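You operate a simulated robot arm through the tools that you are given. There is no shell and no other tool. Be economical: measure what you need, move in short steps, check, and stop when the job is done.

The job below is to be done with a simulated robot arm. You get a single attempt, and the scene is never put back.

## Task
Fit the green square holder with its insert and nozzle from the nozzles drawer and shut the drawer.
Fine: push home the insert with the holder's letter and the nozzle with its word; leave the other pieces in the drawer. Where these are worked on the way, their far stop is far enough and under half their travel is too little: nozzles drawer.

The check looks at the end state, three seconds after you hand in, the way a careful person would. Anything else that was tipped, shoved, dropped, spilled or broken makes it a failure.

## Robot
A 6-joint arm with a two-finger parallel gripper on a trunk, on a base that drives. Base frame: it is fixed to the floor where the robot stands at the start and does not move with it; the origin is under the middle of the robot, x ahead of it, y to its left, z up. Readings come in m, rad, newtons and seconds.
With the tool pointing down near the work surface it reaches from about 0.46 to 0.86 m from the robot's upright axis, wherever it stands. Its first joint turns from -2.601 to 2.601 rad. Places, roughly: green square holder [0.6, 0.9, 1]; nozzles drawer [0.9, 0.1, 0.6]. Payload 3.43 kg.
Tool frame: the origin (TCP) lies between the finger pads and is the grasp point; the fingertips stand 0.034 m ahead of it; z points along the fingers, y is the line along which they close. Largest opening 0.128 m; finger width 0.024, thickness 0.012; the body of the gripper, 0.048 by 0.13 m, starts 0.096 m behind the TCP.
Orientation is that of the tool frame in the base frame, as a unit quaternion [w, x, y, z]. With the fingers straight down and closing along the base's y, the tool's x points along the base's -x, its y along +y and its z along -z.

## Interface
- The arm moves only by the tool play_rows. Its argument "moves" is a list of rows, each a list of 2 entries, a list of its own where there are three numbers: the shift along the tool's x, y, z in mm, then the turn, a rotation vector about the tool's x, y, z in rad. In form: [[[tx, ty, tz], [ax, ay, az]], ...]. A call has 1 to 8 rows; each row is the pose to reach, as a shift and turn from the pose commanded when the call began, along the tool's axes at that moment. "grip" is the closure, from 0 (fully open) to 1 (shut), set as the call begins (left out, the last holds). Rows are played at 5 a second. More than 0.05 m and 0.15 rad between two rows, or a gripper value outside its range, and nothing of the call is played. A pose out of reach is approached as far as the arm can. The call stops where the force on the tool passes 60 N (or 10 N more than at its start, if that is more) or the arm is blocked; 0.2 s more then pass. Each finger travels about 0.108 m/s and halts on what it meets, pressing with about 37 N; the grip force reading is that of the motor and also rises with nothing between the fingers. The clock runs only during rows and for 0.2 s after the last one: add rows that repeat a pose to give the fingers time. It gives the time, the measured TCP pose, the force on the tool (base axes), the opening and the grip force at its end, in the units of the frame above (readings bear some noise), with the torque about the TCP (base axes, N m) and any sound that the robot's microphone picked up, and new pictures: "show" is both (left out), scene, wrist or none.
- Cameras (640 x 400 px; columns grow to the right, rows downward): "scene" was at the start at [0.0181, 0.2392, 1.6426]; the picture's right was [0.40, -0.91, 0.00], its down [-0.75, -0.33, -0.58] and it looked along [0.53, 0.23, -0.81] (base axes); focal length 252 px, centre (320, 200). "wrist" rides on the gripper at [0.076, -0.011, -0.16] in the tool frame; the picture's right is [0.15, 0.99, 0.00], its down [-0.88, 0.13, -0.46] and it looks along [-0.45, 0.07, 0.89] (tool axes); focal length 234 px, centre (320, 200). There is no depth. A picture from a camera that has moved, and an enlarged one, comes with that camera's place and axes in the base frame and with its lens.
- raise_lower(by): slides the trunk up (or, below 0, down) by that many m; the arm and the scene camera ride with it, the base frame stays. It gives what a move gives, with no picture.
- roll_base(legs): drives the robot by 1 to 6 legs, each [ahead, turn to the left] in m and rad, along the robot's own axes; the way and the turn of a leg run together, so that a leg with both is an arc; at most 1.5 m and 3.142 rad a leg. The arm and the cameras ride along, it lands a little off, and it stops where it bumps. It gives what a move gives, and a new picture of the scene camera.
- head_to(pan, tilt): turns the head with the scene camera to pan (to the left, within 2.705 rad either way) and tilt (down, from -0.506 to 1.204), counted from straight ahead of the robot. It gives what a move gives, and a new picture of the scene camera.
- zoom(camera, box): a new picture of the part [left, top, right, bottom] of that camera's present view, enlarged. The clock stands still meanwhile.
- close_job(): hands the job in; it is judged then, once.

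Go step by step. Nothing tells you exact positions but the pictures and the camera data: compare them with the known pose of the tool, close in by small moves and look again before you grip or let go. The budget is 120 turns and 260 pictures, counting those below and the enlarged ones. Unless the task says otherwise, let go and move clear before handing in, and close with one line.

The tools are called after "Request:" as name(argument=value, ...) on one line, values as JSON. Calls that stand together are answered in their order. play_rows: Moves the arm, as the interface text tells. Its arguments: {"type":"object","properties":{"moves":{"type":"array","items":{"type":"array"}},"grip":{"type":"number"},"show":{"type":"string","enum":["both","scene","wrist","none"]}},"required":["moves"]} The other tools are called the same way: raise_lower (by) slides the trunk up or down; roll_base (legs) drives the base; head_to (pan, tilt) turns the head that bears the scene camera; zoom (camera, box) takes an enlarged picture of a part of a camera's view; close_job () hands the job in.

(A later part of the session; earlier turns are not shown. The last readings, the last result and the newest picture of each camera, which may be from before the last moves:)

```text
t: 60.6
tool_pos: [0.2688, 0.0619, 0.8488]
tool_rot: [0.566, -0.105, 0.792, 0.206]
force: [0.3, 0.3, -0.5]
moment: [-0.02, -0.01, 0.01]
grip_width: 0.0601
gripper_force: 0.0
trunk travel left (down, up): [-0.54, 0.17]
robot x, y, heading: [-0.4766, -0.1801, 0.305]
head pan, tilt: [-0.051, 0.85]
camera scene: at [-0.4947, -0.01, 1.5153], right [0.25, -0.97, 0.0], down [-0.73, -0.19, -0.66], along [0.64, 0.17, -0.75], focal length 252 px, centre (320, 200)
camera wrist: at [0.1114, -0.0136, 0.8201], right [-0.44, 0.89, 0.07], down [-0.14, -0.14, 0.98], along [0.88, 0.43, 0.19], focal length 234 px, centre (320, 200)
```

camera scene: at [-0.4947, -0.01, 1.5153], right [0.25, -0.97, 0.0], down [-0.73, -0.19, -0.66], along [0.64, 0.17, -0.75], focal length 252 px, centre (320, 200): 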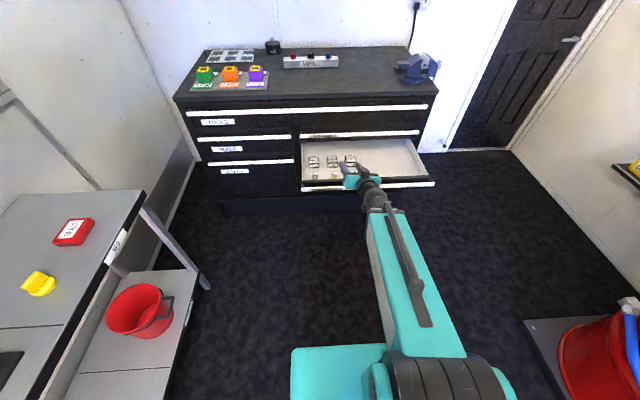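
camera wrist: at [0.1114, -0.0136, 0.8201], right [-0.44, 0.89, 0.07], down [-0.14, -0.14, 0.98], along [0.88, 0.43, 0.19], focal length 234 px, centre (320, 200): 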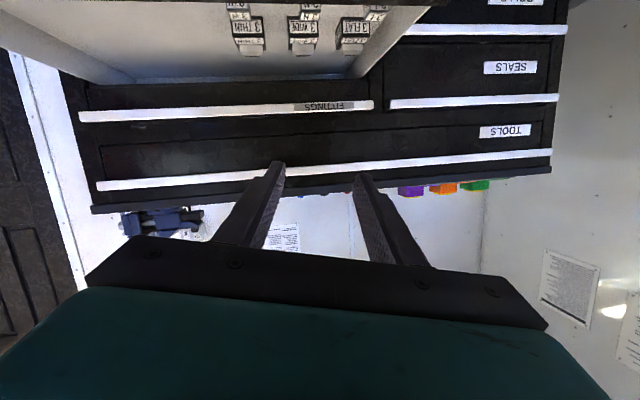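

Possibly the arm lagged near a wrist singularity. I'll try pitching on from here in one small step with holds.

Request:
play_rows(moves=[[[0, 0, 0], [0, 0.1, 0]], [[0, 0, 0], [0, 0.2, 0]], [[0, 0, 0], [0, 0.2, 0]], [[0, 0, 0], [0, 0.2, 0]]], show="none")

```text
t: 61.6
tool_pos: [0.2689, 0.0632, 0.8492]
tool_rot: [0.484, -0.126, 0.844, 0.194]
force: [0.5, -0.1, -0.2]
moment: [0.01, -0.03, 0.0]
grip_width: 0.0602
gripper_force: 0.0
trunk travel left (down, up): [-0.54, 0.17]
robot x, y, heading: [-0.478, -0.1808, 0.306]
head pan, tilt: [-0.051, 0.85]
```

It's moving freely now. I'll continue to straight down.

Request:
play_rows(moves=[[[0, 0, 0], [0.0307, 0.1335, -0.0015]], [[0, 0, 0], [0.0614, 0.267, -0.003]], [[0, 0, 0], [0.0921, 0.4005, -0.0045]], [[0, 0, 0], [0.1228, 0.534, -0.006]], [[0, 0, 0], [0.1535, 0.6675, -0.0075]], [[0, 0, 0], [0.1842, 0.801, -0.009]], [[0, 0, 0], [0.2149, 0.9345, -0.0105]], [[0, 0, 0], [0.246, 1.069, -0.012]]], show="none")

```text
t: 63.4
tool_pos: [0.2727, 0.0435, 0.845]
tool_rot: [-0.004, -0.164, 0.976, 0.14]
force: [-0.1, 0.5, 0.2]
moment: [0.0, -0.02, 0.05]
grip_width: 0.0603
gripper_force: 0.0
out of reach, approached as far as the arm can: row 3, 4, 5, 6, 7, 8
trunk travel left (down, up): [-0.54, 0.17]
robot x, y, heading: [-0.4715, -0.1773, 0.31]
head pan, tilt: [-0.051, 0.85]
```

It stuck at the same tilt, so the forearm roll is at its limit on the flipped branch. To unflip, the tool has to pass straight through the forearm line in the arm's own plane, so I'll bring it level with its heading exactly along the line from the robot axis to the TCP.

Request:
play_rows(moves=[[[0, 0, 0], [0.0228, -0.1387, -0.0163]], [[0, 0, 0], [0.0456, -0.2774, -0.0326]], [[0, 0, 0], [0.0684, -0.4161, -0.0489]], [[0, 0, 0], [0.0912, -0.5548, -0.0652]], [[0, 0, 0], [0.114, -0.6935, -0.0815]], [[0, 0, 0], [0.1368, -0.8322, -0.0978]], [[0, 0, 0], [0.1596, -0.9709, -0.1141]], [[0, 0, 0], [0.1824, -1.1096, -0.1304]]], show="none")

Request:
play_rows(moves=[[[0, 0, 0], [0.0228, -0.1387, -0.0163]], [[0, 0, 0], [0.0456, -0.2774, -0.0326]], [[0, 0, 0], [0.0684, -0.4161, -0.0489]], [[0, 0, 0], [0.0684, -0.4161, -0.0489]]], show="none")

```text
t: 65.2
tool_pos: [0.2743, 0.0445, 0.8462]
tool_rot: [0.534, -0.124, 0.828, 0.119]
force: [0.4, -0.4, 0.3]
moment: [0.02, -0.02, -0.01]
grip_width: 0.0602
gripper_force: 0.1
trunk travel left (down, up): [-0.54, 0.17]
robot x, y, heading: [-0.4764, -0.178, 0.311]
head pan, tilt: [-0.051, 0.85]
```

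```text
t: 66.4
tool_pos: [0.2379, 0.1117, 0.8158]
tool_rot: [0.644, -0.265, 0.7, 0.158]
force: [0.8, 0.8, 0.5]
moment: [-0.02, 0.03, 0.01]
grip_width: 0.06
gripper_force: 0.1
out of reach, approached as far as the arm can: row 1, 2
trunk travel left (down, up): [-0.54, 0.17]
robot x, y, heading: [-0.4739, -0.1804, 0.309]
head pan, tilt: [-0.051, 0.85]
stopped in row 4: the arm was blocked; the commanded pose is now the measured one
```

The arm moved well left and stopped mid-flip. From here I'll try bringing it down again and see which branch it takes.

Request:
play_rows(moves=[[[0, 0, 0], [0.0124, 0.1453, 0.0338]], [[0, 0, 0], [0.0249, 0.2906, 0.0676]], [[0, 0, 0], [0.0373, 0.4359, 0.1014]], [[0, 0, 0], [0.0373, 0.4359, 0.1014]]], show="none")

Request:
play_rows(moves=[[[0, 0, 0], [0.0124, 0.1453, 0.0338]], [[0, 0, 0], [0.0249, 0.2906, 0.0676]], [[0, 0, 0], [0.0373, 0.4359, 0.1014]], [[0, 0, 0], [0.0498, 0.5812, 0.1352]], [[0, 0, 0], [0.0622, 0.7265, 0.169]], [[0, 0, 0], [0.0747, 0.8718, 0.2028]], [[0, 0, 0], [0.0871, 1.0171, 0.2366]], [[0, 0, 0], [0.0871, 1.0171, 0.2366]]], show="none")

```text
t: 67.4
tool_pos: [0.2366, 0.123, 0.8222]
tool_rot: [0.474, -0.21, 0.84, 0.161]
force: [0.7, -3.1, -1.9]
moment: [0.19, -0.08, 0.21]
grip_width: 0.0602
gripper_force: 0.2
trunk travel left (down, up): [-0.54, 0.17]
robot x, y, heading: [-0.4777, -0.1771, 0.306]
head pan, tilt: [-0.051, 0.85]
```

```text
t: 69.2
tool_pos: [0.2489, 0.0694, 0.7996]
tool_rot: [-0.003, -0.175, 0.975, 0.14]
force: [0.0, -0.7, 0.3]
moment: [-0.04, -0.01, -0.02]
grip_width: 0.0601
gripper_force: 0.1
out of reach, approached as far as the arm can: row 1, 2, 3, 4, 5, 6, 7, 8
trunk travel left (down, up): [-0.54, 0.17]
robot x, y, heading: [-0.4781, -0.1821, 0.304]
head pan, tilt: [-0.051, 0.85]
```

Same limit again. I'll run a deliberate unflip: tilt up to just below the forearm line, pass slowly straight through it to above-right, then circle around by the right side to down.

Request:
play_rows(moves=[[[0, 0, 0], [0.038, -0.127, -0.03]], [[0, 0, 0], [0.076, -0.254, -0.061]], [[0, 0, 0], [0.114, -0.381, -0.091]], [[0, 0, 0], [0.153, -0.508, -0.121]], [[0, 0, 0], [0.191, -0.635, -0.152]], [[0, 0, 0], [0.229, -0.762, -0.182]], [[0, 0, 0], [0.229, -0.762, -0.182]]], show="none")

Request:
play_rows(moves=[[[0, 0, 0], [0.024, -0.0875, 0.011]], [[0, 0, 0], [0.048, -0.175, 0.021]], [[0, 0, 0], [0.073, -0.2625, 0.032]], [[0, 0, 0], [0.097, -0.35, 0.043]], [[0, 0, 0], [0.121, -0.4375, 0.053]], [[0, 0, 0], [0.146, -0.525, 0.064]], [[0, 0, 0], [0.17, -0.6125, 0.074]], [[0, 0, 0], [0.194, -0.7, 0.085]]], show="none")

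```text
t: 70.8
tool_pos: [0.2518, 0.0546, 0.7957]
tool_rot: [0.393, -0.201, 0.892, 0.099]
force: [0.6, 1.3, 0.1]
moment: [-0.01, 0.02, -0.01]
grip_width: 0.0603
gripper_force: 0.0
out of reach, approached as far as the arm can: row 2, 3, 4, 5, 6, 7
trunk travel left (down, up): [-0.54, 0.17]
robot x, y, heading: [-0.4772, -0.1788, 0.309]
head pan, tilt: [-0.051, 0.85]
```

```text
t: 72.6
tool_pos: [0.2535, 0.0552, 0.7962]
tool_rot: [0.687, -0.078, 0.719, 0.077]
force: [-0.9, -0.4, 0.4]
moment: [0.0, -0.01, -0.01]
grip_width: 0.0602
gripper_force: 0.1
out of reach, approached as far as the arm can: row 1, 4, 5
trunk travel left (down, up): [-0.54, 0.17]
robot x, y, heading: [-0.4783, -0.1781, 0.309]
head pan, tilt: [-0.051, 0.85]
```

Level again and slightly to the right. Now I'll swing around by the right side and down.

Request:
play_rows(moves=[[[0, 0, 0], [0.062, 0.0875, 0.014]], [[0, 0, 0], [0.124, 0.175, 0.028]], [[0, 0, 0], [0.186, 0.2625, 0.042]], [[0, 0, 0], [0.248, 0.35, 0.056]], [[0, 0, 0], [0.248, 0.35, 0.056]]], show="none")

Request:
play_rows(moves=[[[0, 0, 0], [-0.041, 0.1, -0.031]], [[0, 0, 0], [-0.082, 0.2, -0.062]], [[0, 0, 0], [-0.124, 0.3, -0.093]], [[0, 0, 0], [-0.165, 0.4, -0.124]], [[0, 0, 0], [-0.206, 0.5, -0.155]], [[0, 0, 0], [-0.206, 0.5, -0.155]]], show="none")

```text
t: 73.8
tool_pos: [0.2528, 0.0556, 0.7958]
tool_rot: [0.553, 0.015, 0.833, -0.008]
force: [0.3, 0.5, 0.4]
moment: [0.0, 0.02, 0.0]
grip_width: 0.06
gripper_force: 0.0
trunk travel left (down, up): [-0.54, 0.17]
robot x, y, heading: [-0.4746, -0.1797, 0.305]
head pan, tilt: [-0.051, 0.85]
```

```text
t: 75.2
tool_pos: [0.2516, 0.0561, 0.7964]
tool_rot: [0.326, -0.106, 0.939, 0.04]
force: [-1.3, -0.1, 0.1]
moment: [-0.02, 0.02, -0.07]
grip_width: 0.0603
gripper_force: 0.1
trunk travel left (down, up): [-0.54, 0.17]
robot x, y, heading: [-0.4776, -0.1801, 0.306]
head pan, tilt: [-0.051, 0.85]
```

No limits hit this time. Finishing to straight down.

Request:
play_rows(moves=[[[0, 0, 0], [-0.0044, 0.134, -0.0164]], [[0, 0, 0], [-0.0088, 0.2676, -0.0328]], [[0, 0, 0], [-0.0132, 0.4014, -0.0492]], [[0, 0, 0], [-0.0176, 0.535, -0.0656]], [[0, 0, 0], [-0.022, 0.669, -0.082]], [[0, 0, 0], [-0.022, 0.669, -0.082]]], show="none")

```text
t: 76.6
tool_pos: [0.2521, 0.0552, 0.7956]
tool_rot: [0.0, -0.153, 0.988, -0.001]
force: [1.3, -0.2, -0.2]
moment: [0.01, -0.01, 0.0]
grip_width: 0.0603
gripper_force: 0.1
trunk travel left (down, up): [-0.54, 0.17]
robot x, y, heading: [-0.4774, -0.1764, 0.308]
head pan, tilt: [-0.051, 0.85]
```

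Unflipped: the tool points straight down and bench-aligned. I'll draw in and drive up to the drawer.

Request:
play_rows(moves=[[[40, 0, 0], [0, 0, 0]], [[80, 0, 0], [0, 0, 0]], [[110, 0, 0], [0, 0, 0]]], show="none")

Request:
roll_base(legs=[[0.3, 0]])

Request:
play_rows(moves=[[[0, 0, 0], [0, 0, 0]]], show="wrist", grip=0.4)

```text
t: 77.4
tool_pos: [0.1473, 0.0229, 0.7965]
tool_rot: [0.001, -0.153, 0.988, -0.001]
force: [-0.8, -0.3, 0.3]
moment: [-0.01, 0.02, -0.01]
grip_width: 0.0598
gripper_force: 0.1
trunk travel left (down, up): [-0.54, 0.17]
robot x, y, heading: [-0.4777, -0.1773, 0.307]
head pan, tilt: [-0.051, 0.85]
```

```text
t: 79.7
tool_pos: [0.4375, 0.1149, 0.7954]
tool_rot: [0.001, -0.153, 0.988, -0.001]
force: [0.4, 0.0, 0.2]
moment: [-0.04, 0.03, 0.03]
grip_width: 0.0602
gripper_force: 0.0
trunk travel left (down, up): [-0.54, 0.17]
robot x, y, heading: [-0.1899, -0.085, 0.302]
head pan, tilt: [-0.051, 0.85]
camera scene: at [-0.2045, 0.0819, 1.5153], right [0.25, -0.97, 0.0], down [-0.73, -0.19, -0.66], along [0.64, 0.17, -0.75], focal length 252 px, centre (320, 200)
```

scene: 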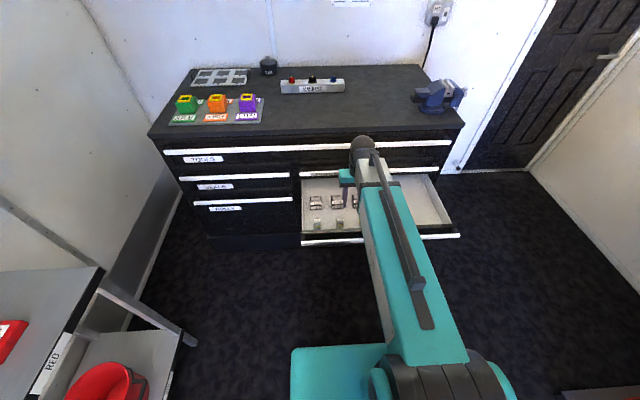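

```text
t: 80.1
tool_pos: [0.439, 0.1151, 0.7956]
tool_rot: [0.0, -0.154, 0.988, -0.001]
force: [-0.4, 1.7, -0.1]
moment: [0.0, -0.06, 0.0]
grip_width: 0.077
gripper_force: 0.0
trunk travel left (down, up): [-0.54, 0.17]
robot x, y, heading: [-0.1871, -0.0868, 0.306]
head pan, tilt: [-0.051, 0.85]
camera wrist: at [0.3676, 0.082, 0.956], right [-0.44, 0.9, 0.0], down [0.8, 0.39, 0.46], along [0.41, 0.2, -0.89], focal length 234 px, centre (320, 200)
```

wrist: 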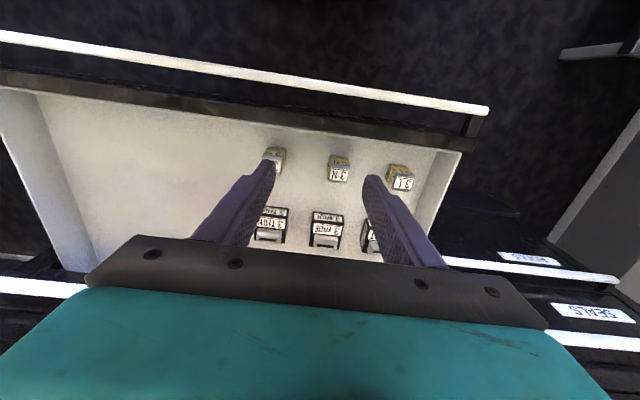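

Clear view into the drawer. I'll enlarge the pieces.

Request:
zoom(camera="wrist", box=[250, 135, 430, 255])

Request:
zoom(camera="scene", box=[295, 165, 375, 245])

Request:
zoom(camera="scene", box=[160, 80, 270, 135])

```text
3.33 times, centred on (340, 195) of wrist
camera zoom: at [0.3676, 0.082, 0.956], right [-0.44, 0.9, 0.0], down [0.8, 0.39, 0.46], along [0.41, 0.2, -0.89], focal length 781 px, centre (253, 217)
```

zoom: 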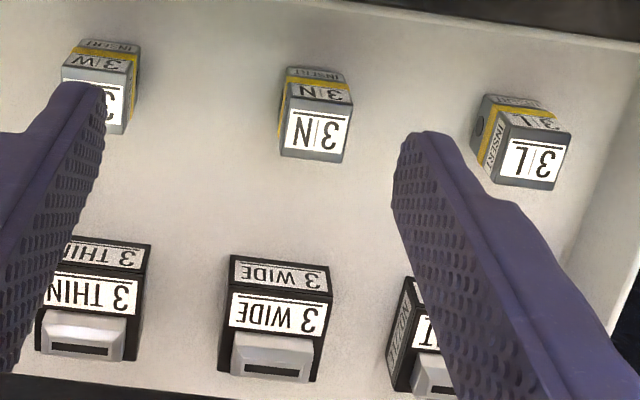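

```text
5.00 times, centred on (335, 205) of scene
camera zoom: at [-0.2047, 0.0818, 1.5153], right [0.25, -0.97, 0.0], down [-0.73, -0.19, -0.66], along [0.64, 0.17, -0.75], focal length 1262 px, centre (245, 175)
```

zoom: 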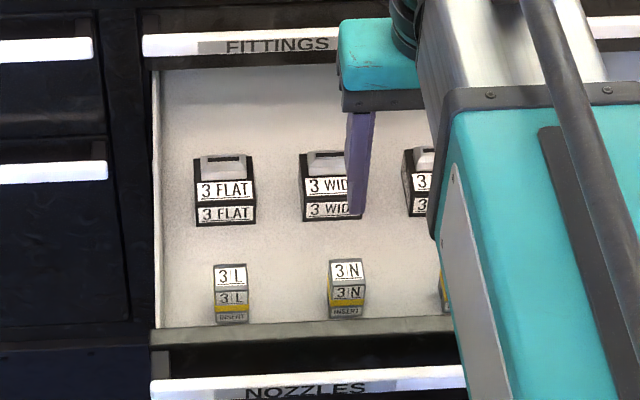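

```text
5.82 times, centred on (215, 108) of scene
camera zoom: at [-0.2047, 0.0818, 1.5153], right [0.25, -0.97, 0.0], down [-0.73, -0.19, -0.66], along [0.64, 0.17, -0.75], focal length 1468 px, centre (931, 738)
```

zoom: 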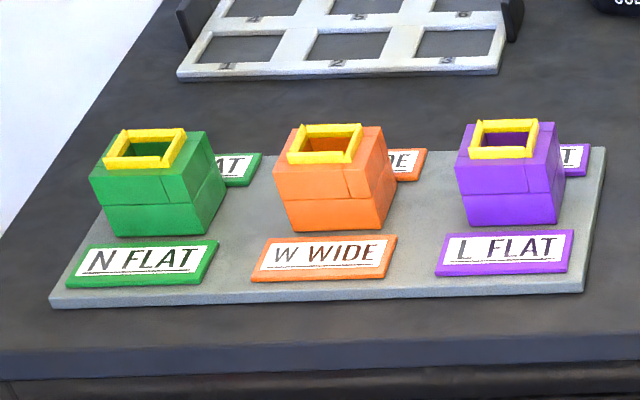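

Insert 3 N has its top centre at about (0.468, 0.164, 0.627) and is roughly 31 mm square and 48 mm tall, with a yellow seat line at mid-height. I'll move over it and look closer for yaw alignment.

Request:
zoom(camera="wrist", box=[315, 143, 365, 193])

Request:
play_rows(moves=[[[-15, 19, 25], [0, 0, 0]], [[-43, 38, 50], [0, 0, 0]], [[-43, 38, 90], [0, 0, 0]], [[-43, 38, 90], [0, 0, 0]]], show="both")

```text
8.00 times, centred on (340, 168) of wrist
camera zoom: at [0.3676, 0.082, 0.956], right [-0.44, 0.9, 0.0], down [0.8, 0.39, 0.46], along [0.41, 0.2, -0.89], focal length 1873 px, centre (160, 456)
```

zoom: 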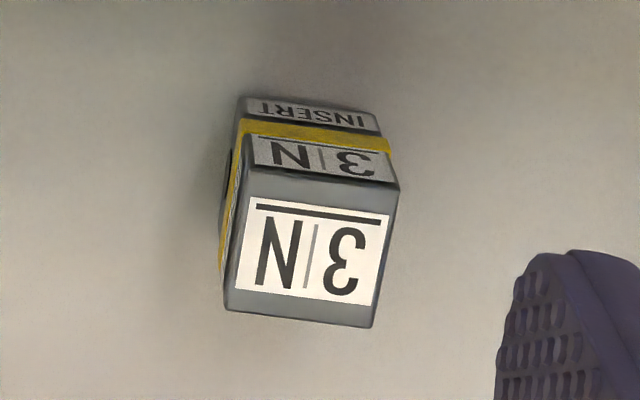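

```text
t: 81.1
tool_pos: [0.4671, 0.1644, 0.7036]
tool_rot: [0.0, -0.153, 0.988, -0.001]
force: [-0.8, -1.0, -0.5]
moment: [-0.02, -0.03, 0.0]
grip_width: 0.0766
gripper_force: 0.1
trunk travel left (down, up): [-0.54, 0.17]
robot x, y, heading: [-0.1879, -0.0876, 0.306]
head pan, tilt: [-0.051, 0.85]
camera scene: at [-0.2045, 0.0819, 1.5153], right [0.25, -0.97, 0.0], down [-0.73, -0.19, -0.66], along [0.64, 0.17, -0.75], focal length 252 px, centre (320, 200)
camera wrist: at [0.397, 0.132, 0.8654], right [-0.44, 0.9, 0.0], down [0.8, 0.39, 0.46], along [0.41, 0.2, -0.89], focal length 234 px, centre (320, 200)
```

scene: 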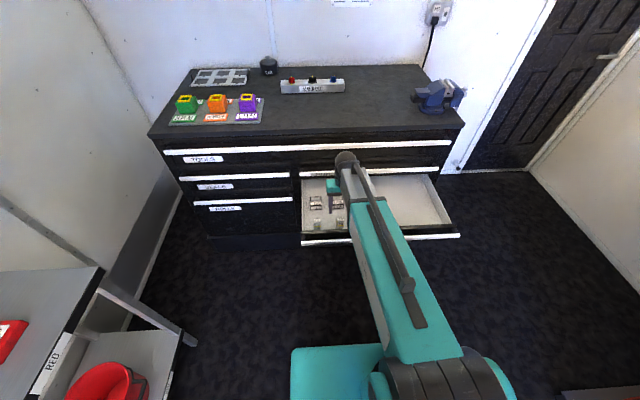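
wrist: 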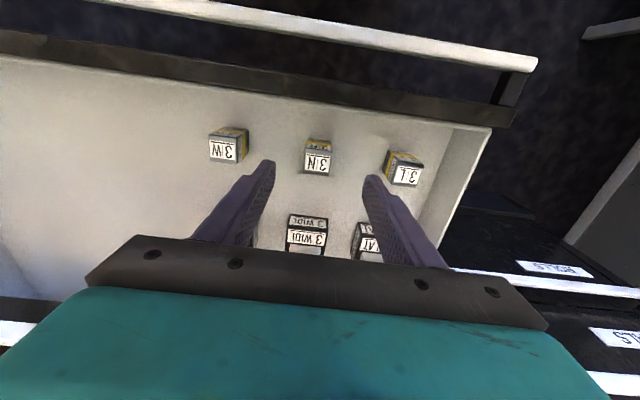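

The insert is aligned with the tool and centred under the TCP. I'll descend to grip just its upper part, above the yellow line.

Request:
play_rows(moves=[[[0, 0, 25], [0, 0, 0]], [[0, 0, 45], [0, 0, 0]], [[0, 0, 63], [0, 0, 0]], [[0, 0, 63], [0, 0, 0]]], show="wrist")

Request:
zoom(camera="wrist", box=[240, 80, 400, 180])

Request:
zoom(camera="scene", box=[295, 165, 375, 245])

```text
t: 82.1
tool_pos: [0.4669, 0.1647, 0.6431]
tool_rot: [0.002, -0.153, 0.988, -0.001]
force: [0.8, 0.9, 0.0]
moment: [0.01, -0.01, 0.02]
grip_width: 0.0768
gripper_force: 0.0
trunk travel left (down, up): [-0.54, 0.17]
robot x, y, heading: [-0.1927, -0.0848, 0.311]
head pan, tilt: [-0.051, 0.85]
camera wrist: at [0.3974, 0.1323, 0.8027], right [-0.44, 0.9, 0.0], down [0.8, 0.39, 0.46], along [0.41, 0.2, -0.89], focal length 234 px, centre (320, 200)
```

wrist: 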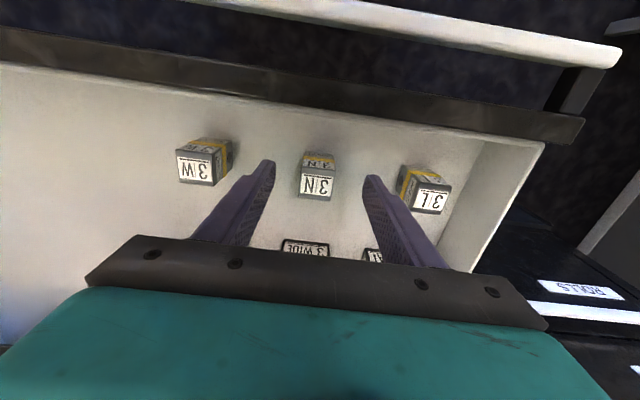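

```text
4.00 times, centred on (320, 130) of wrist
camera zoom: at [0.3974, 0.1323, 0.8027], right [-0.44, 0.9, 0.0], down [0.8, 0.39, 0.46], along [0.41, 0.2, -0.89], focal length 937 px, centre (320, 480)
```

zoom: 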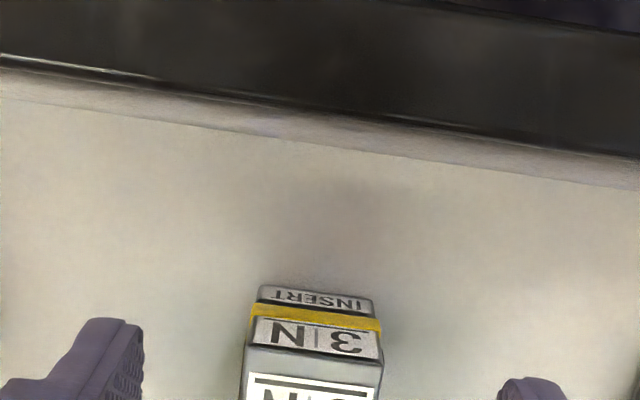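

```text
5.00 times, centred on (335, 205) of scene
camera zoom: at [-0.2045, 0.0819, 1.5153], right [0.25, -0.97, 0.0], down [-0.73, -0.19, -0.66], along [0.64, 0.17, -0.75], focal length 1262 px, centre (245, 175)
```

zoom: 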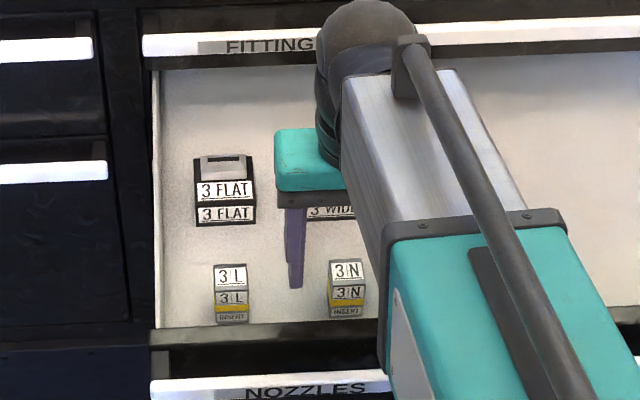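

Aligned. Closing on the insert.

Request:
play_rows(moves=[[[0, 0, 2], [0, 0, 0]], [[0, 0, 2], [0, 0, 0]], [[0, 0, 2], [0, 0, 0]], [[0, 0, 2], [0, 0, 0]], [[0, 0, 2], [0, 0, 0]]], grip=1, show="none")

Request:
play_rows(moves=[[[0, 0, -20], [0, 0, 0]], [[0, 0, -50], [0, 0, 0]], [[0, 0, -90], [0, 0, 0]], [[0, 0, -130], [0, 0, 0]], [[0, 0, -130], [0, 0, 0]]], show="wrist")

Request:
zoom(camera="wrist", box=[250, 130, 390, 230])

```text
t: 83.3
tool_pos: [0.4674, 0.1651, 0.6421]
tool_rot: [0.001, -0.153, 0.988, -0.001]
force: [0.5, -0.2, 2.7]
moment: [0.0, 0.0, -0.01]
grip_width: 0.0294
gripper_force: 36.9
trunk travel left (down, up): [-0.54, 0.17]
robot x, y, heading: [-0.1878, -0.0887, 0.305]
head pan, tilt: [-0.051, 0.85]
```

```text
t: 84.5
tool_pos: [0.4678, 0.1639, 0.771]
tool_rot: [0.0, -0.154, 0.988, -0.002]
force: [-0.2, 0.1, -0.3]
moment: [0.02, -0.01, 0.0]
grip_width: 0.0292
gripper_force: 37.0
trunk travel left (down, up): [-0.54, 0.17]
robot x, y, heading: [-0.1849, -0.0838, 0.309]
head pan, tilt: [-0.051, 0.85]
camera wrist: at [0.3972, 0.1307, 0.9316], right [-0.44, 0.9, 0.0], down [0.8, 0.39, 0.46], along [0.41, 0.2, -0.89], focal length 234 px, centre (320, 200)
```

wrist: 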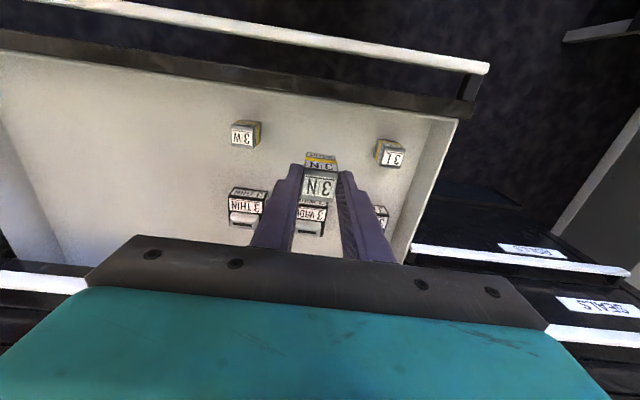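

```text
4.00 times, centred on (320, 180) of wrist
camera zoom: at [0.3972, 0.1307, 0.9316], right [-0.44, 0.9, 0.0], down [0.8, 0.39, 0.46], along [0.41, 0.2, -0.89], focal length 937 px, centre (320, 280)
```

zoom: 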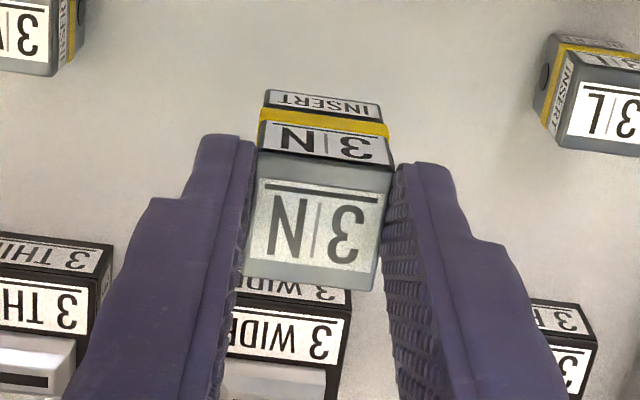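

The insert is held, label intact, with its lower half protruding. The green holder's rim is at about (0.662, 0.907, 0.989) and is bench-aligned. I'll raise the trunk and look down to judge the base clearance to the open drawer and the left shelf.

Request:
raise_lower(by=0.165)

Request:
head_to(pan=0.5, tilt=1.2)

Request:
head_to(pan=1.3, tilt=1.0)

```text
t: 86.4
tool_pos: [0.4685, 0.163, 0.9376]
tool_rot: [0.0, -0.153, 0.988, -0.002]
force: [0.2, 0.1, -1.2]
moment: [0.01, 0.01, 0.01]
grip_width: 0.029
gripper_force: 36.9
trunk travel left (down, up): [-0.705, 0.005]
robot x, y, heading: [-0.1885, -0.0852, 0.309]
head pan, tilt: [-0.051, 0.85]
```

```text
t: 87.3
tool_pos: [0.469, 0.1632, 0.9365]
tool_rot: [0.002, -0.154, 0.988, -0.002]
force: [0.6, 0.5, -1.7]
moment: [0.01, 0.01, -0.03]
grip_width: 0.0293
gripper_force: 36.9
trunk travel left (down, up): [-0.705, 0.005]
robot x, y, heading: [-0.1891, -0.0886, 0.307]
head pan, tilt: [0.499, 1.201]
camera scene: at [-0.2413, 0.1025, 1.6566], right [0.72, -0.69, 0.0], down [-0.65, -0.67, -0.36], along [0.25, 0.26, -0.93], focal length 252 px, centre (320, 200)
```

scene: 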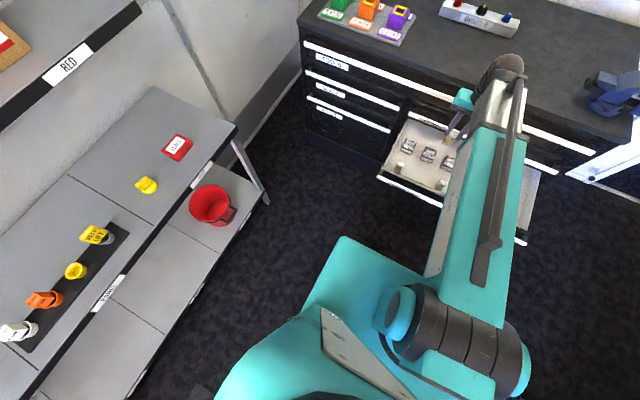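

```text
t: 88.5
tool_pos: [0.4673, 0.1632, 0.9378]
tool_rot: [0.001, -0.153, 0.988, -0.001]
force: [0.5, 0.0, -1.2]
moment: [0.0, 0.0, 0.02]
grip_width: 0.0294
gripper_force: 36.6
trunk travel left (down, up): [-0.705, 0.005]
robot x, y, heading: [-0.1898, -0.0837, 0.314]
head pan, tilt: [1.3, 1.0]
camera scene: at [-0.2825, 0.1318, 1.6692], right [1.0, 0.04, 0.0], down [0.03, -0.84, -0.54], along [-0.02, 0.54, -0.84], focal length 252 px, centre (320, 200)
```

scene: 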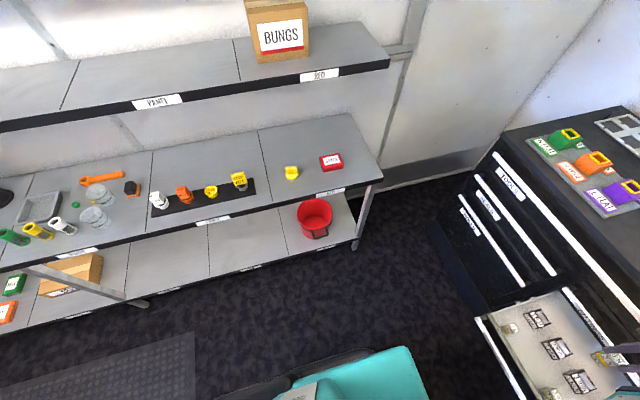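

There is a gap of about 0.34 m to the drawer corner and 0.37 m to the shelf leg around (0.0, 0.45), which suits a base about 0.25 m in half-width. I'll tuck the arm in and raise it, then turn left and drive there.

Request:
play_rows(moves=[[[0, 0, -45], [0, 0, 0]], [[0, 0, -90], [0, 0, 0]], [[20, 0, -130], [0, 0, 0]], [[60, 0, -145], [0, 0, 0]], [[105, 0, -145], [0, 0, 0]], [[140, 0, -145], [0, 0, 0]], [[140, 0, -145], [0, 0, 0]]], show="none")

Request:
roll_base(legs=[[0, 0.92], [0.3, 0]])

```text
t: 90.1
tool_pos: [0.3368, 0.1221, 1.0827]
tool_rot: [-0.001, -0.153, 0.988, -0.001]
force: [-1.1, -0.9, -0.6]
moment: [0.01, 0.0, 0.04]
grip_width: 0.0291
gripper_force: 36.9
trunk travel left (down, up): [-0.705, 0.005]
robot x, y, heading: [-0.1888, -0.0873, 0.303]
head pan, tilt: [1.3, 1.0]
```

```text
t: 95.5
tool_pos: [0.0655, 0.7374, 1.0822]
tool_rot: [-0.001, -0.576, 0.818, -0.001]
force: [0.9, -0.5, -0.7]
moment: [0.0, 0.05, -0.04]
grip_width: 0.029
gripper_force: 37.4
trunk travel left (down, up): [-0.705, 0.005]
robot x, y, heading: [-0.0928, 0.1964, 1.211]
head pan, tilt: [1.3, 1.0]
camera scene: at [-0.329, 0.2556, 1.6692], right [0.59, 0.81, 0.0], down [0.68, -0.49, -0.54], along [-0.44, 0.32, -0.84], focal length 252 px, centre (320, 200)
```

scene: 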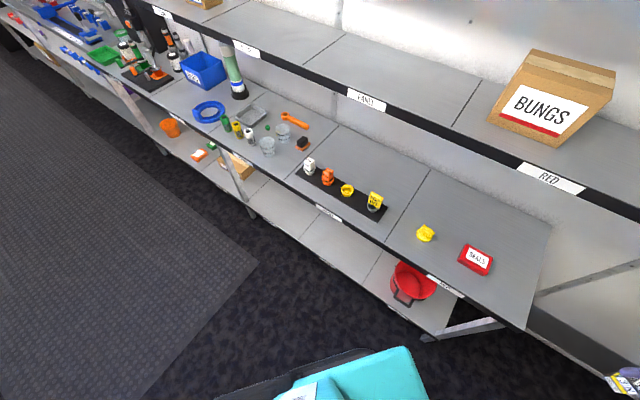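

So far clear. Another 0.26 m along this line, then I'll turn toward the holder.

Request:
roll_base(legs=[[0.26, 0], [0, -0.6]])

Request:
head_to(pan=0.1, tilt=0.85)

```text
t: 97.5
tool_pos: [0.1437, 0.956, 1.0827]
tool_rot: [-0.001, -0.579, 0.816, -0.002]
force: [0.2, -0.8, -1.1]
moment: [0.02, 0.02, 0.01]
grip_width: 0.0293
gripper_force: 37.3
trunk travel left (down, up): [-0.705, 0.005]
robot x, y, heading: [-0.0132, 0.4141, 1.221]
head pan, tilt: [1.3, 1.0]
stopped in leg 1: the robot was blocked; the commanded pose is now the measured one
camera scene: at [-0.2474, 0.471, 1.6691], right [0.58, 0.81, 0.0], down [0.69, -0.49, -0.54], along [-0.44, 0.31, -0.84], focal length 252 px, centre (320, 200)
```

scene: 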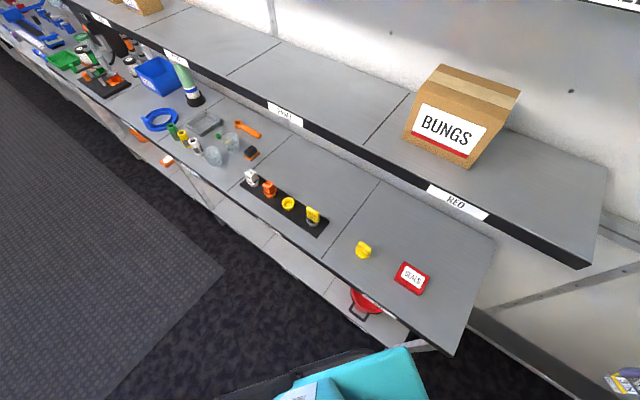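

```text
t: 98.9
tool_pos: [0.1442, 0.9555, 1.0827]
tool_rot: [-0.001, -0.578, 0.816, -0.001]
force: [-0.7, -0.2, -0.8]
moment: [-0.01, 0.02, -0.02]
grip_width: 0.0295
gripper_force: 36.6
trunk travel left (down, up): [-0.705, 0.005]
robot x, y, heading: [-0.0209, 0.4132, 1.226]
head pan, tilt: [0.099, 0.85]
camera scene: at [-0.171, 0.5064, 1.6803], right [0.97, -0.25, 0.0], down [-0.19, -0.73, -0.66], along [0.16, 0.64, -0.75], focal length 252 px, centre (320, 200)
```

scene: 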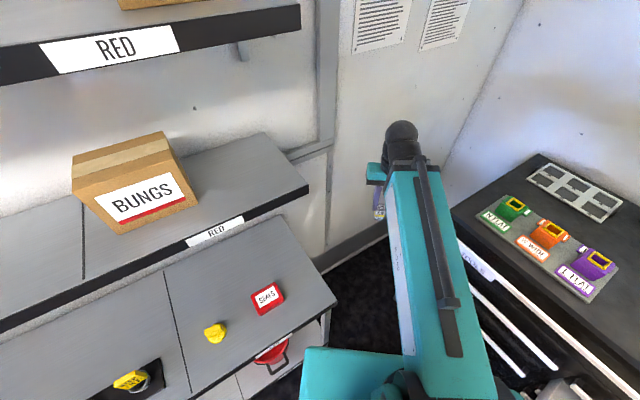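

The base bumped lightly, probably on the shelf leg ahead. I'll back off 4 cm, turn right to face the holder and look.

Request:
roll_base(legs=[[-0.05, 0], [0, -0.6]])

Request:
head_to(pan=0.9, tilt=1.1)

Request:
head_to(pan=-0.4, tilt=1.15)

```text
t: 102.1
tool_pos: [0.4008, 0.7233, 1.082]
tool_rot: [0.0, -0.313, 0.95, -0.001]
force: [0.1, -0.4, -0.6]
moment: [0.01, 0.0, -0.02]
grip_width: 0.0294
gripper_force: 36.1
trunk travel left (down, up): [-0.705, 0.005]
robot x, y, heading: [-0.0245, 0.3545, 0.631]
head pan, tilt: [0.099, 0.85]
camera scene: at [-0.1036, 0.5142, 1.6804], right [0.67, -0.74, 0.0], down [-0.56, -0.5, -0.66], along [0.49, 0.44, -0.75], focal length 252 px, centre (320, 200)
```

scene: 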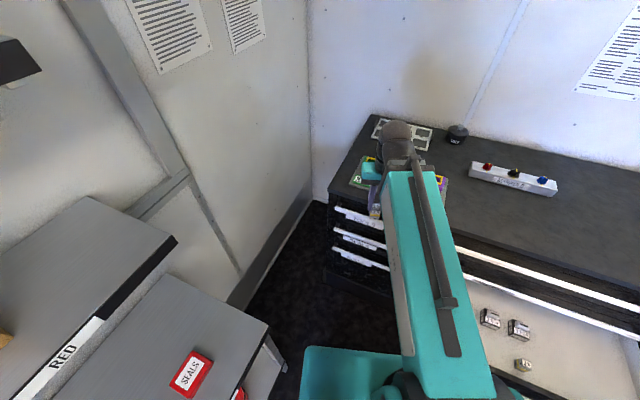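

```text
t: 103.2
tool_pos: [0.3995, 0.7241, 1.082]
tool_rot: [-0.002, -0.313, 0.95, -0.001]
force: [0.6, -0.2, -1.6]
moment: [0.02, -0.02, 0.01]
grip_width: 0.0293
gripper_force: 36.4
trunk travel left (down, up): [-0.705, 0.005]
robot x, y, heading: [-0.0276, 0.3508, 0.627]
head pan, tilt: [0.901, 1.1]
camera scene: at [-0.1595, 0.526, 1.6626], right [1.0, -0.04, 0.0], down [-0.04, -0.89, -0.45], along [0.02, 0.45, -0.89], focal length 252 px, centre (320, 200)
```

scene: 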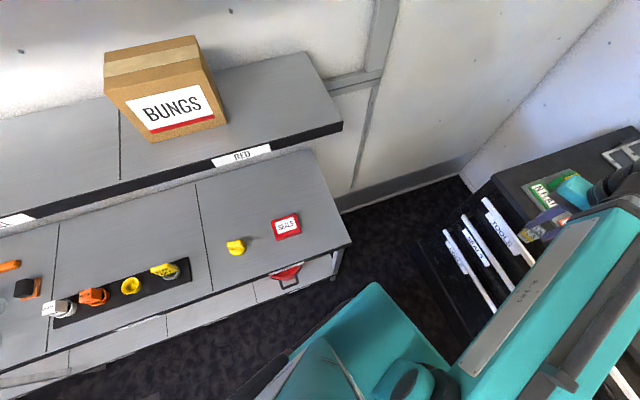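

```text
t: 104.7
tool_pos: [0.4008, 0.724, 1.0813]
tool_rot: [-0.001, -0.314, 0.949, -0.002]
force: [0.5, -0.4, -1.0]
moment: [-0.03, 0.02, 0.03]
grip_width: 0.0291
gripper_force: 36.9
trunk travel left (down, up): [-0.705, 0.005]
robot x, y, heading: [-0.0264, 0.355, 0.631]
head pan, tilt: [-0.4, 1.15]
camera scene: at [-0.1041, 0.4767, 1.6595], right [0.23, -0.97, 0.0], down [-0.89, -0.21, -0.41], along [0.4, 0.09, -0.91], focal length 252 px, centre (320, 200)
```

scene: 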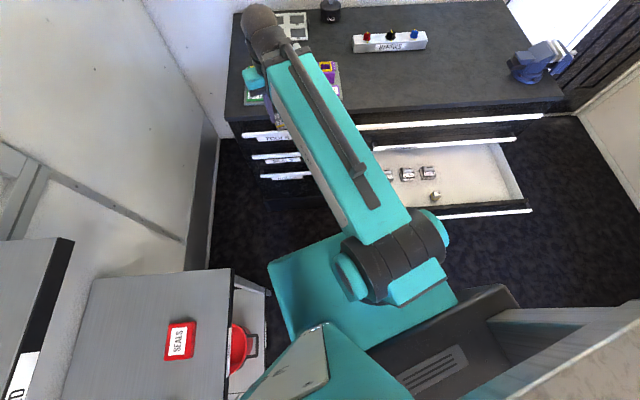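

Everything still stands. The holder is 0.88 m off, so I'll creep 6 cm closer.

Request:
roll_base(legs=[[0.06, 0]])

Request:
play_rows(moves=[[[0, 0, 0], [0, 0, 0]]], show="wrist")

```text
t: 105.7
tool_pos: [0.4502, 0.7596, 1.0823]
tool_rot: [-0.001, -0.313, 0.95, -0.001]
force: [-0.6, 0.0, -1.3]
moment: [0.01, 0.06, 0.02]
grip_width: 0.0292
gripper_force: 37.1
trunk travel left (down, up): [-0.705, 0.005]
robot x, y, heading: [0.0248, 0.3885, 0.629]
head pan, tilt: [-0.4, 1.15]
camera scene: at [-0.0536, 0.5136, 1.6594], right [0.23, -0.97, 0.0], down [-0.89, -0.21, -0.41], along [0.4, 0.09, -0.91], focal length 252 px, centre (320, 200)
```

scene: 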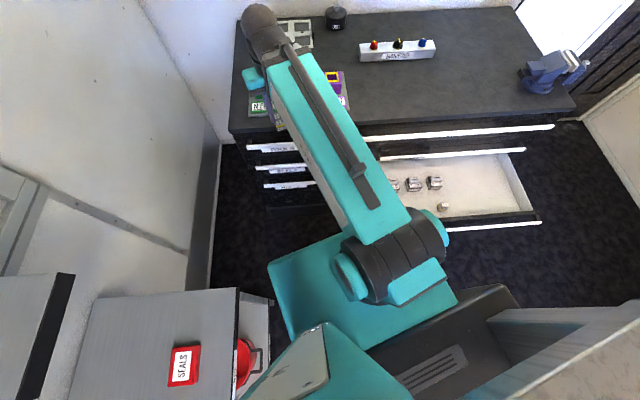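

```text
t: 106.1
tool_pos: [0.4493, 0.7598, 1.0819]
tool_rot: [-0.002, -0.313, 0.95, -0.001]
force: [0.7, 0.3, -1.4]
moment: [0.02, 0.03, 0.05]
grip_width: 0.0291
gripper_force: 37.6
trunk travel left (down, up): [-0.705, 0.005]
robot x, y, heading: [0.0208, 0.3874, 0.627]
head pan, tilt: [-0.4, 1.15]
camera wrist: at [0.3939, 0.7067, 1.2423], right [-0.71, 0.71, 0.0], down [0.63, 0.63, 0.45], along [0.32, 0.32, -0.89], focal length 234 px, centre (320, 200)
```

wrist: 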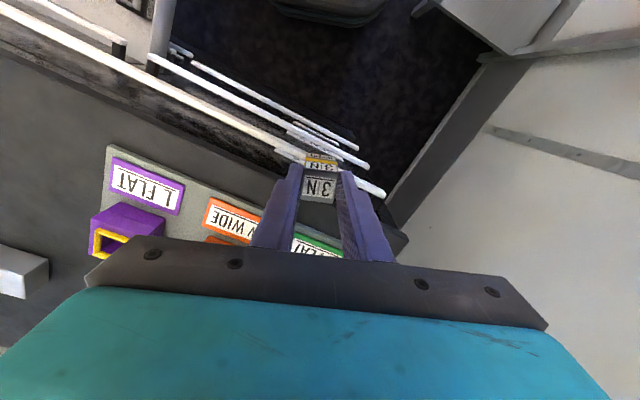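

I'll raise slightly, turn the insert square to the bench, and approach to 6 cm short of the holder for a look.

Request:
play_rows(moves=[[[-10, 0, -20], [0, 0, 0.08]], [[-50, 2, -20], [0, 0, 0.17]], [[-90, 4, -20], [0, 0, 0.25]], [[-130, 6, -20], [0, 0, 0.331]], [[-170, 9, -20], [0, 0, 0.331]], [[-202, 11, -20], [0, 0, 0.331]], [[-202, 11, -20], [0, 0, 0.331]]], show="wrist")

Request:
head_to(pan=-0.1, tilt=0.8)

```text
t: 107.7
tool_pos: [0.6041, 0.8897, 1.1007]
tool_rot: [-0.001, -0.152, 0.988, -0.001]
force: [-0.3, -1.3, -1.4]
moment: [-0.02, -0.01, 0.03]
grip_width: 0.0293
gripper_force: 37.1
trunk travel left (down, up): [-0.705, 0.005]
robot x, y, heading: [0.0234, 0.3868, 0.633]
head pan, tilt: [-0.4, 1.15]
camera wrist: at [0.5346, 0.856, 1.2617], right [-0.44, 0.9, 0.0], down [0.8, 0.39, 0.45], along [0.41, 0.2, -0.89], focal length 234 px, centre (320, 200)
```

wrist: 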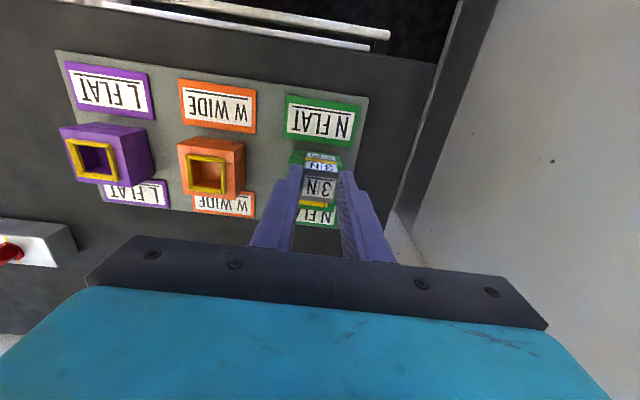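

```text
t: 108.5
tool_pos: [0.6053, 0.8884, 1.102]
tool_rot: [0.0, -0.154, 0.988, -0.001]
force: [-0.5, -0.3, -1.9]
moment: [-0.01, 0.01, -0.02]
grip_width: 0.0293
gripper_force: 36.7
trunk travel left (down, up): [-0.705, 0.005]
robot x, y, heading: [0.0239, 0.3893, 0.627]
head pan, tilt: [-0.099, 0.799]
camera scene: at [-0.0433, 0.5398, 1.6842], right [0.51, -0.86, 0.0], down [-0.62, -0.36, -0.7], along [0.6, 0.35, -0.72], focal length 252 px, centre (320, 200)
```

scene: 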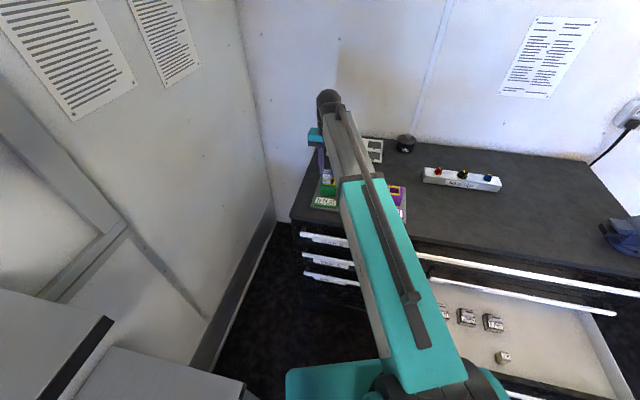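

The wrist view shows all the holders. I'll enlarge it to measure the rims.

Request:
zoom(camera="wrist", box=[50, 80, 370, 280])

Request:
play_rows(moves=[[[0, -50, 0], [0, 0, 0]], [[0, -75, 0], [0, 0, 0]], [[0, -75, 0], [0, 0, 0]]], show="wrist")

Request:
zoom(camera="wrist", box=[280, 90, 480, 240])

```text
2.00 times, centred on (210, 180) of wrist
camera zoom: at [0.5347, 0.8561, 1.2616], right [-0.44, 0.9, 0.0], down [0.8, 0.39, 0.45], along [0.41, 0.2, -0.89], focal length 468 px, centre (540, 240)
```

zoom: 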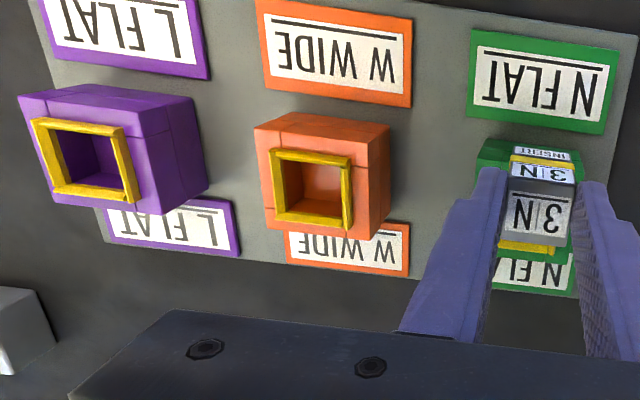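

```text
t: 109.3
tool_pos: [0.6267, 0.8163, 1.1018]
tool_rot: [-0.001, -0.154, 0.988, -0.002]
force: [0.0, 0.0, -0.7]
moment: [-0.02, 0.01, 0.02]
grip_width: 0.0292
gripper_force: 36.7
trunk travel left (down, up): [-0.705, 0.005]
robot x, y, heading: [0.0217, 0.3853, 0.629]
head pan, tilt: [-0.099, 0.799]
camera wrist: at [0.5573, 0.7837, 1.2617], right [-0.44, 0.9, 0.0], down [0.8, 0.39, 0.45], along [0.41, 0.2, -0.89], focal length 234 px, centre (320, 200)
```

wrist: 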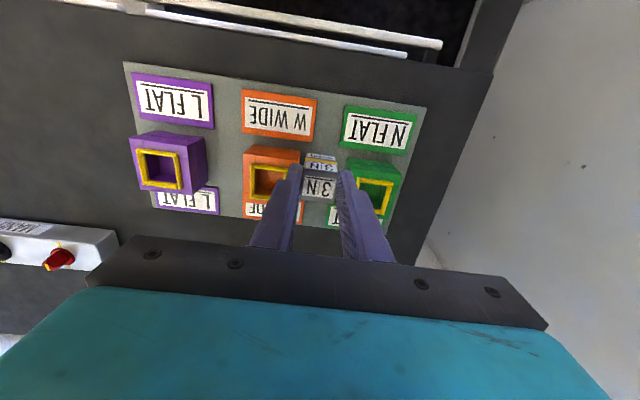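

```text
2.67 times, centred on (380, 165) of wrist
camera zoom: at [0.5573, 0.7837, 1.2617], right [-0.44, 0.9, 0.0], down [0.8, 0.39, 0.45], along [0.41, 0.2, -0.89], focal length 624 px, centre (160, 293)
```

zoom: 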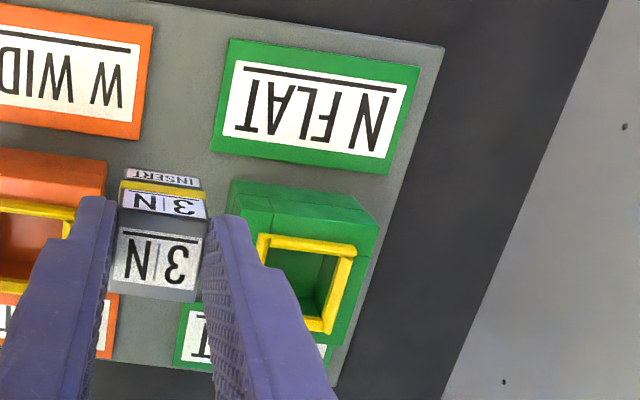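

The green rim is visible. One more sideways view gives me its height by parallax.

Request:
play_rows(moves=[[[0, -45, 0], [0, 0, 0]], [[0, -75, 0], [0, 0, 0]], [[0, -75, 0], [0, 0, 0]]], show="none")

Request:
zoom(camera="wrist", box=[380, 100, 500, 220])

```text
t: 110.1
tool_pos: [0.649, 0.7456, 1.1024]
tool_rot: [-0.001, -0.153, 0.988, -0.002]
force: [0.1, 0.4, -1.6]
moment: [-0.06, 0.02, -0.02]
grip_width: 0.0294
gripper_force: 37.7
trunk travel left (down, up): [-0.705, 0.005]
robot x, y, heading: [0.0254, 0.3894, 0.631]
head pan, tilt: [-0.099, 0.799]
```

```text
3.33 times, centred on (440, 160) of wrist
camera zoom: at [0.5801, 0.7127, 1.2624], right [-0.44, 0.9, 0.0], down [0.8, 0.39, 0.45], along [0.41, 0.2, -0.89], focal length 781 px, centre (-80, 333)
```

zoom: 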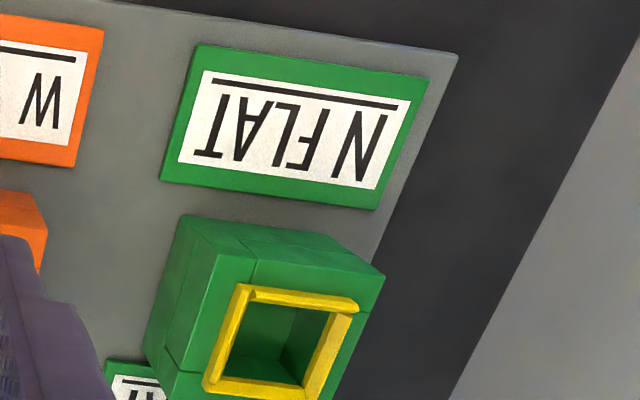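

Parallax puts the green rim centre at about (0.646, 0.898) with its top at z≈0.998. I'll move the insert over it at the same height and check.

Request:
play_rows(moves=[[[0, 45, 0], [0, 0, 0]], [[-15, 90, 0], [0, 0, 0]], [[-30, 125, 0], [0, 0, 0]], [[-43, 147, 0], [0, 0, 0]], [[-43, 147, 0], [0, 0, 0]], [[-43, 147, 20], [0, 0, 0]], [[-43, 147, 20], [0, 0, 0]]], show="wrist")

Request:
zoom(camera="wrist", box=[270, 120, 370, 220])

Request:
zoom(camera="scene", box=[280, 130, 420, 230])

```text
t: 111.7
tool_pos: [0.6457, 0.8991, 1.0814]
tool_rot: [0.0, -0.152, 0.988, -0.002]
force: [0.2, -0.4, -1.5]
moment: [0.0, 0.01, 0.03]
grip_width: 0.0294
gripper_force: 37.1
trunk travel left (down, up): [-0.705, 0.005]
robot x, y, heading: [0.0193, 0.3871, 0.632]
head pan, tilt: [-0.099, 0.799]
camera wrist: at [0.5759, 0.8656, 1.2421], right [-0.44, 0.9, 0.0], down [0.8, 0.39, 0.45], along [0.41, 0.2, -0.89], focal length 234 px, centre (320, 200)
```

wrist: 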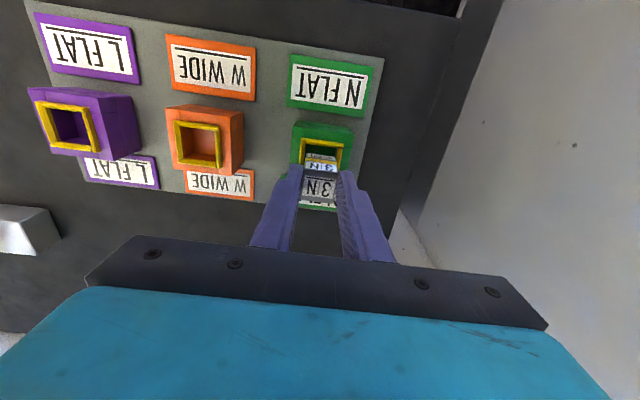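

```text
4.00 times, centred on (320, 170) of wrist
camera zoom: at [0.5759, 0.8656, 1.2421], right [-0.44, 0.9, 0.0], down [0.8, 0.39, 0.45], along [0.41, 0.2, -0.89], focal length 937 px, centre (320, 320)
```

zoom: 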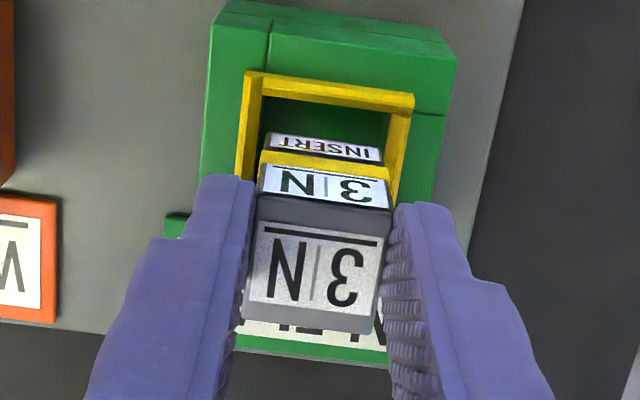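

```text
4.00 times, centred on (350, 180) of scene
camera zoom: at [-0.0435, 0.5397, 1.6843], right [0.51, -0.86, 0.0], down [-0.62, -0.36, -0.7], along [0.6, 0.35, -0.72], focal length 1009 px, centre (200, 280)
```

zoom: 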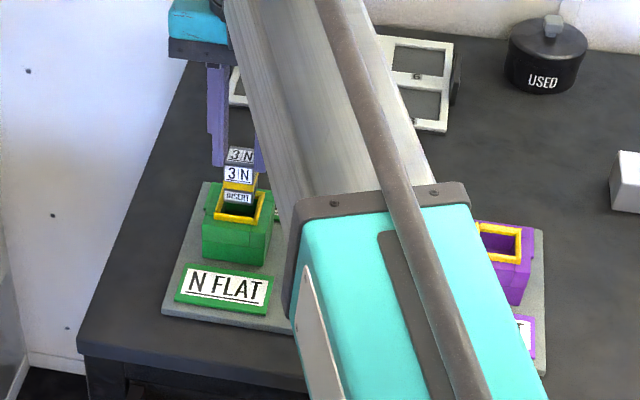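

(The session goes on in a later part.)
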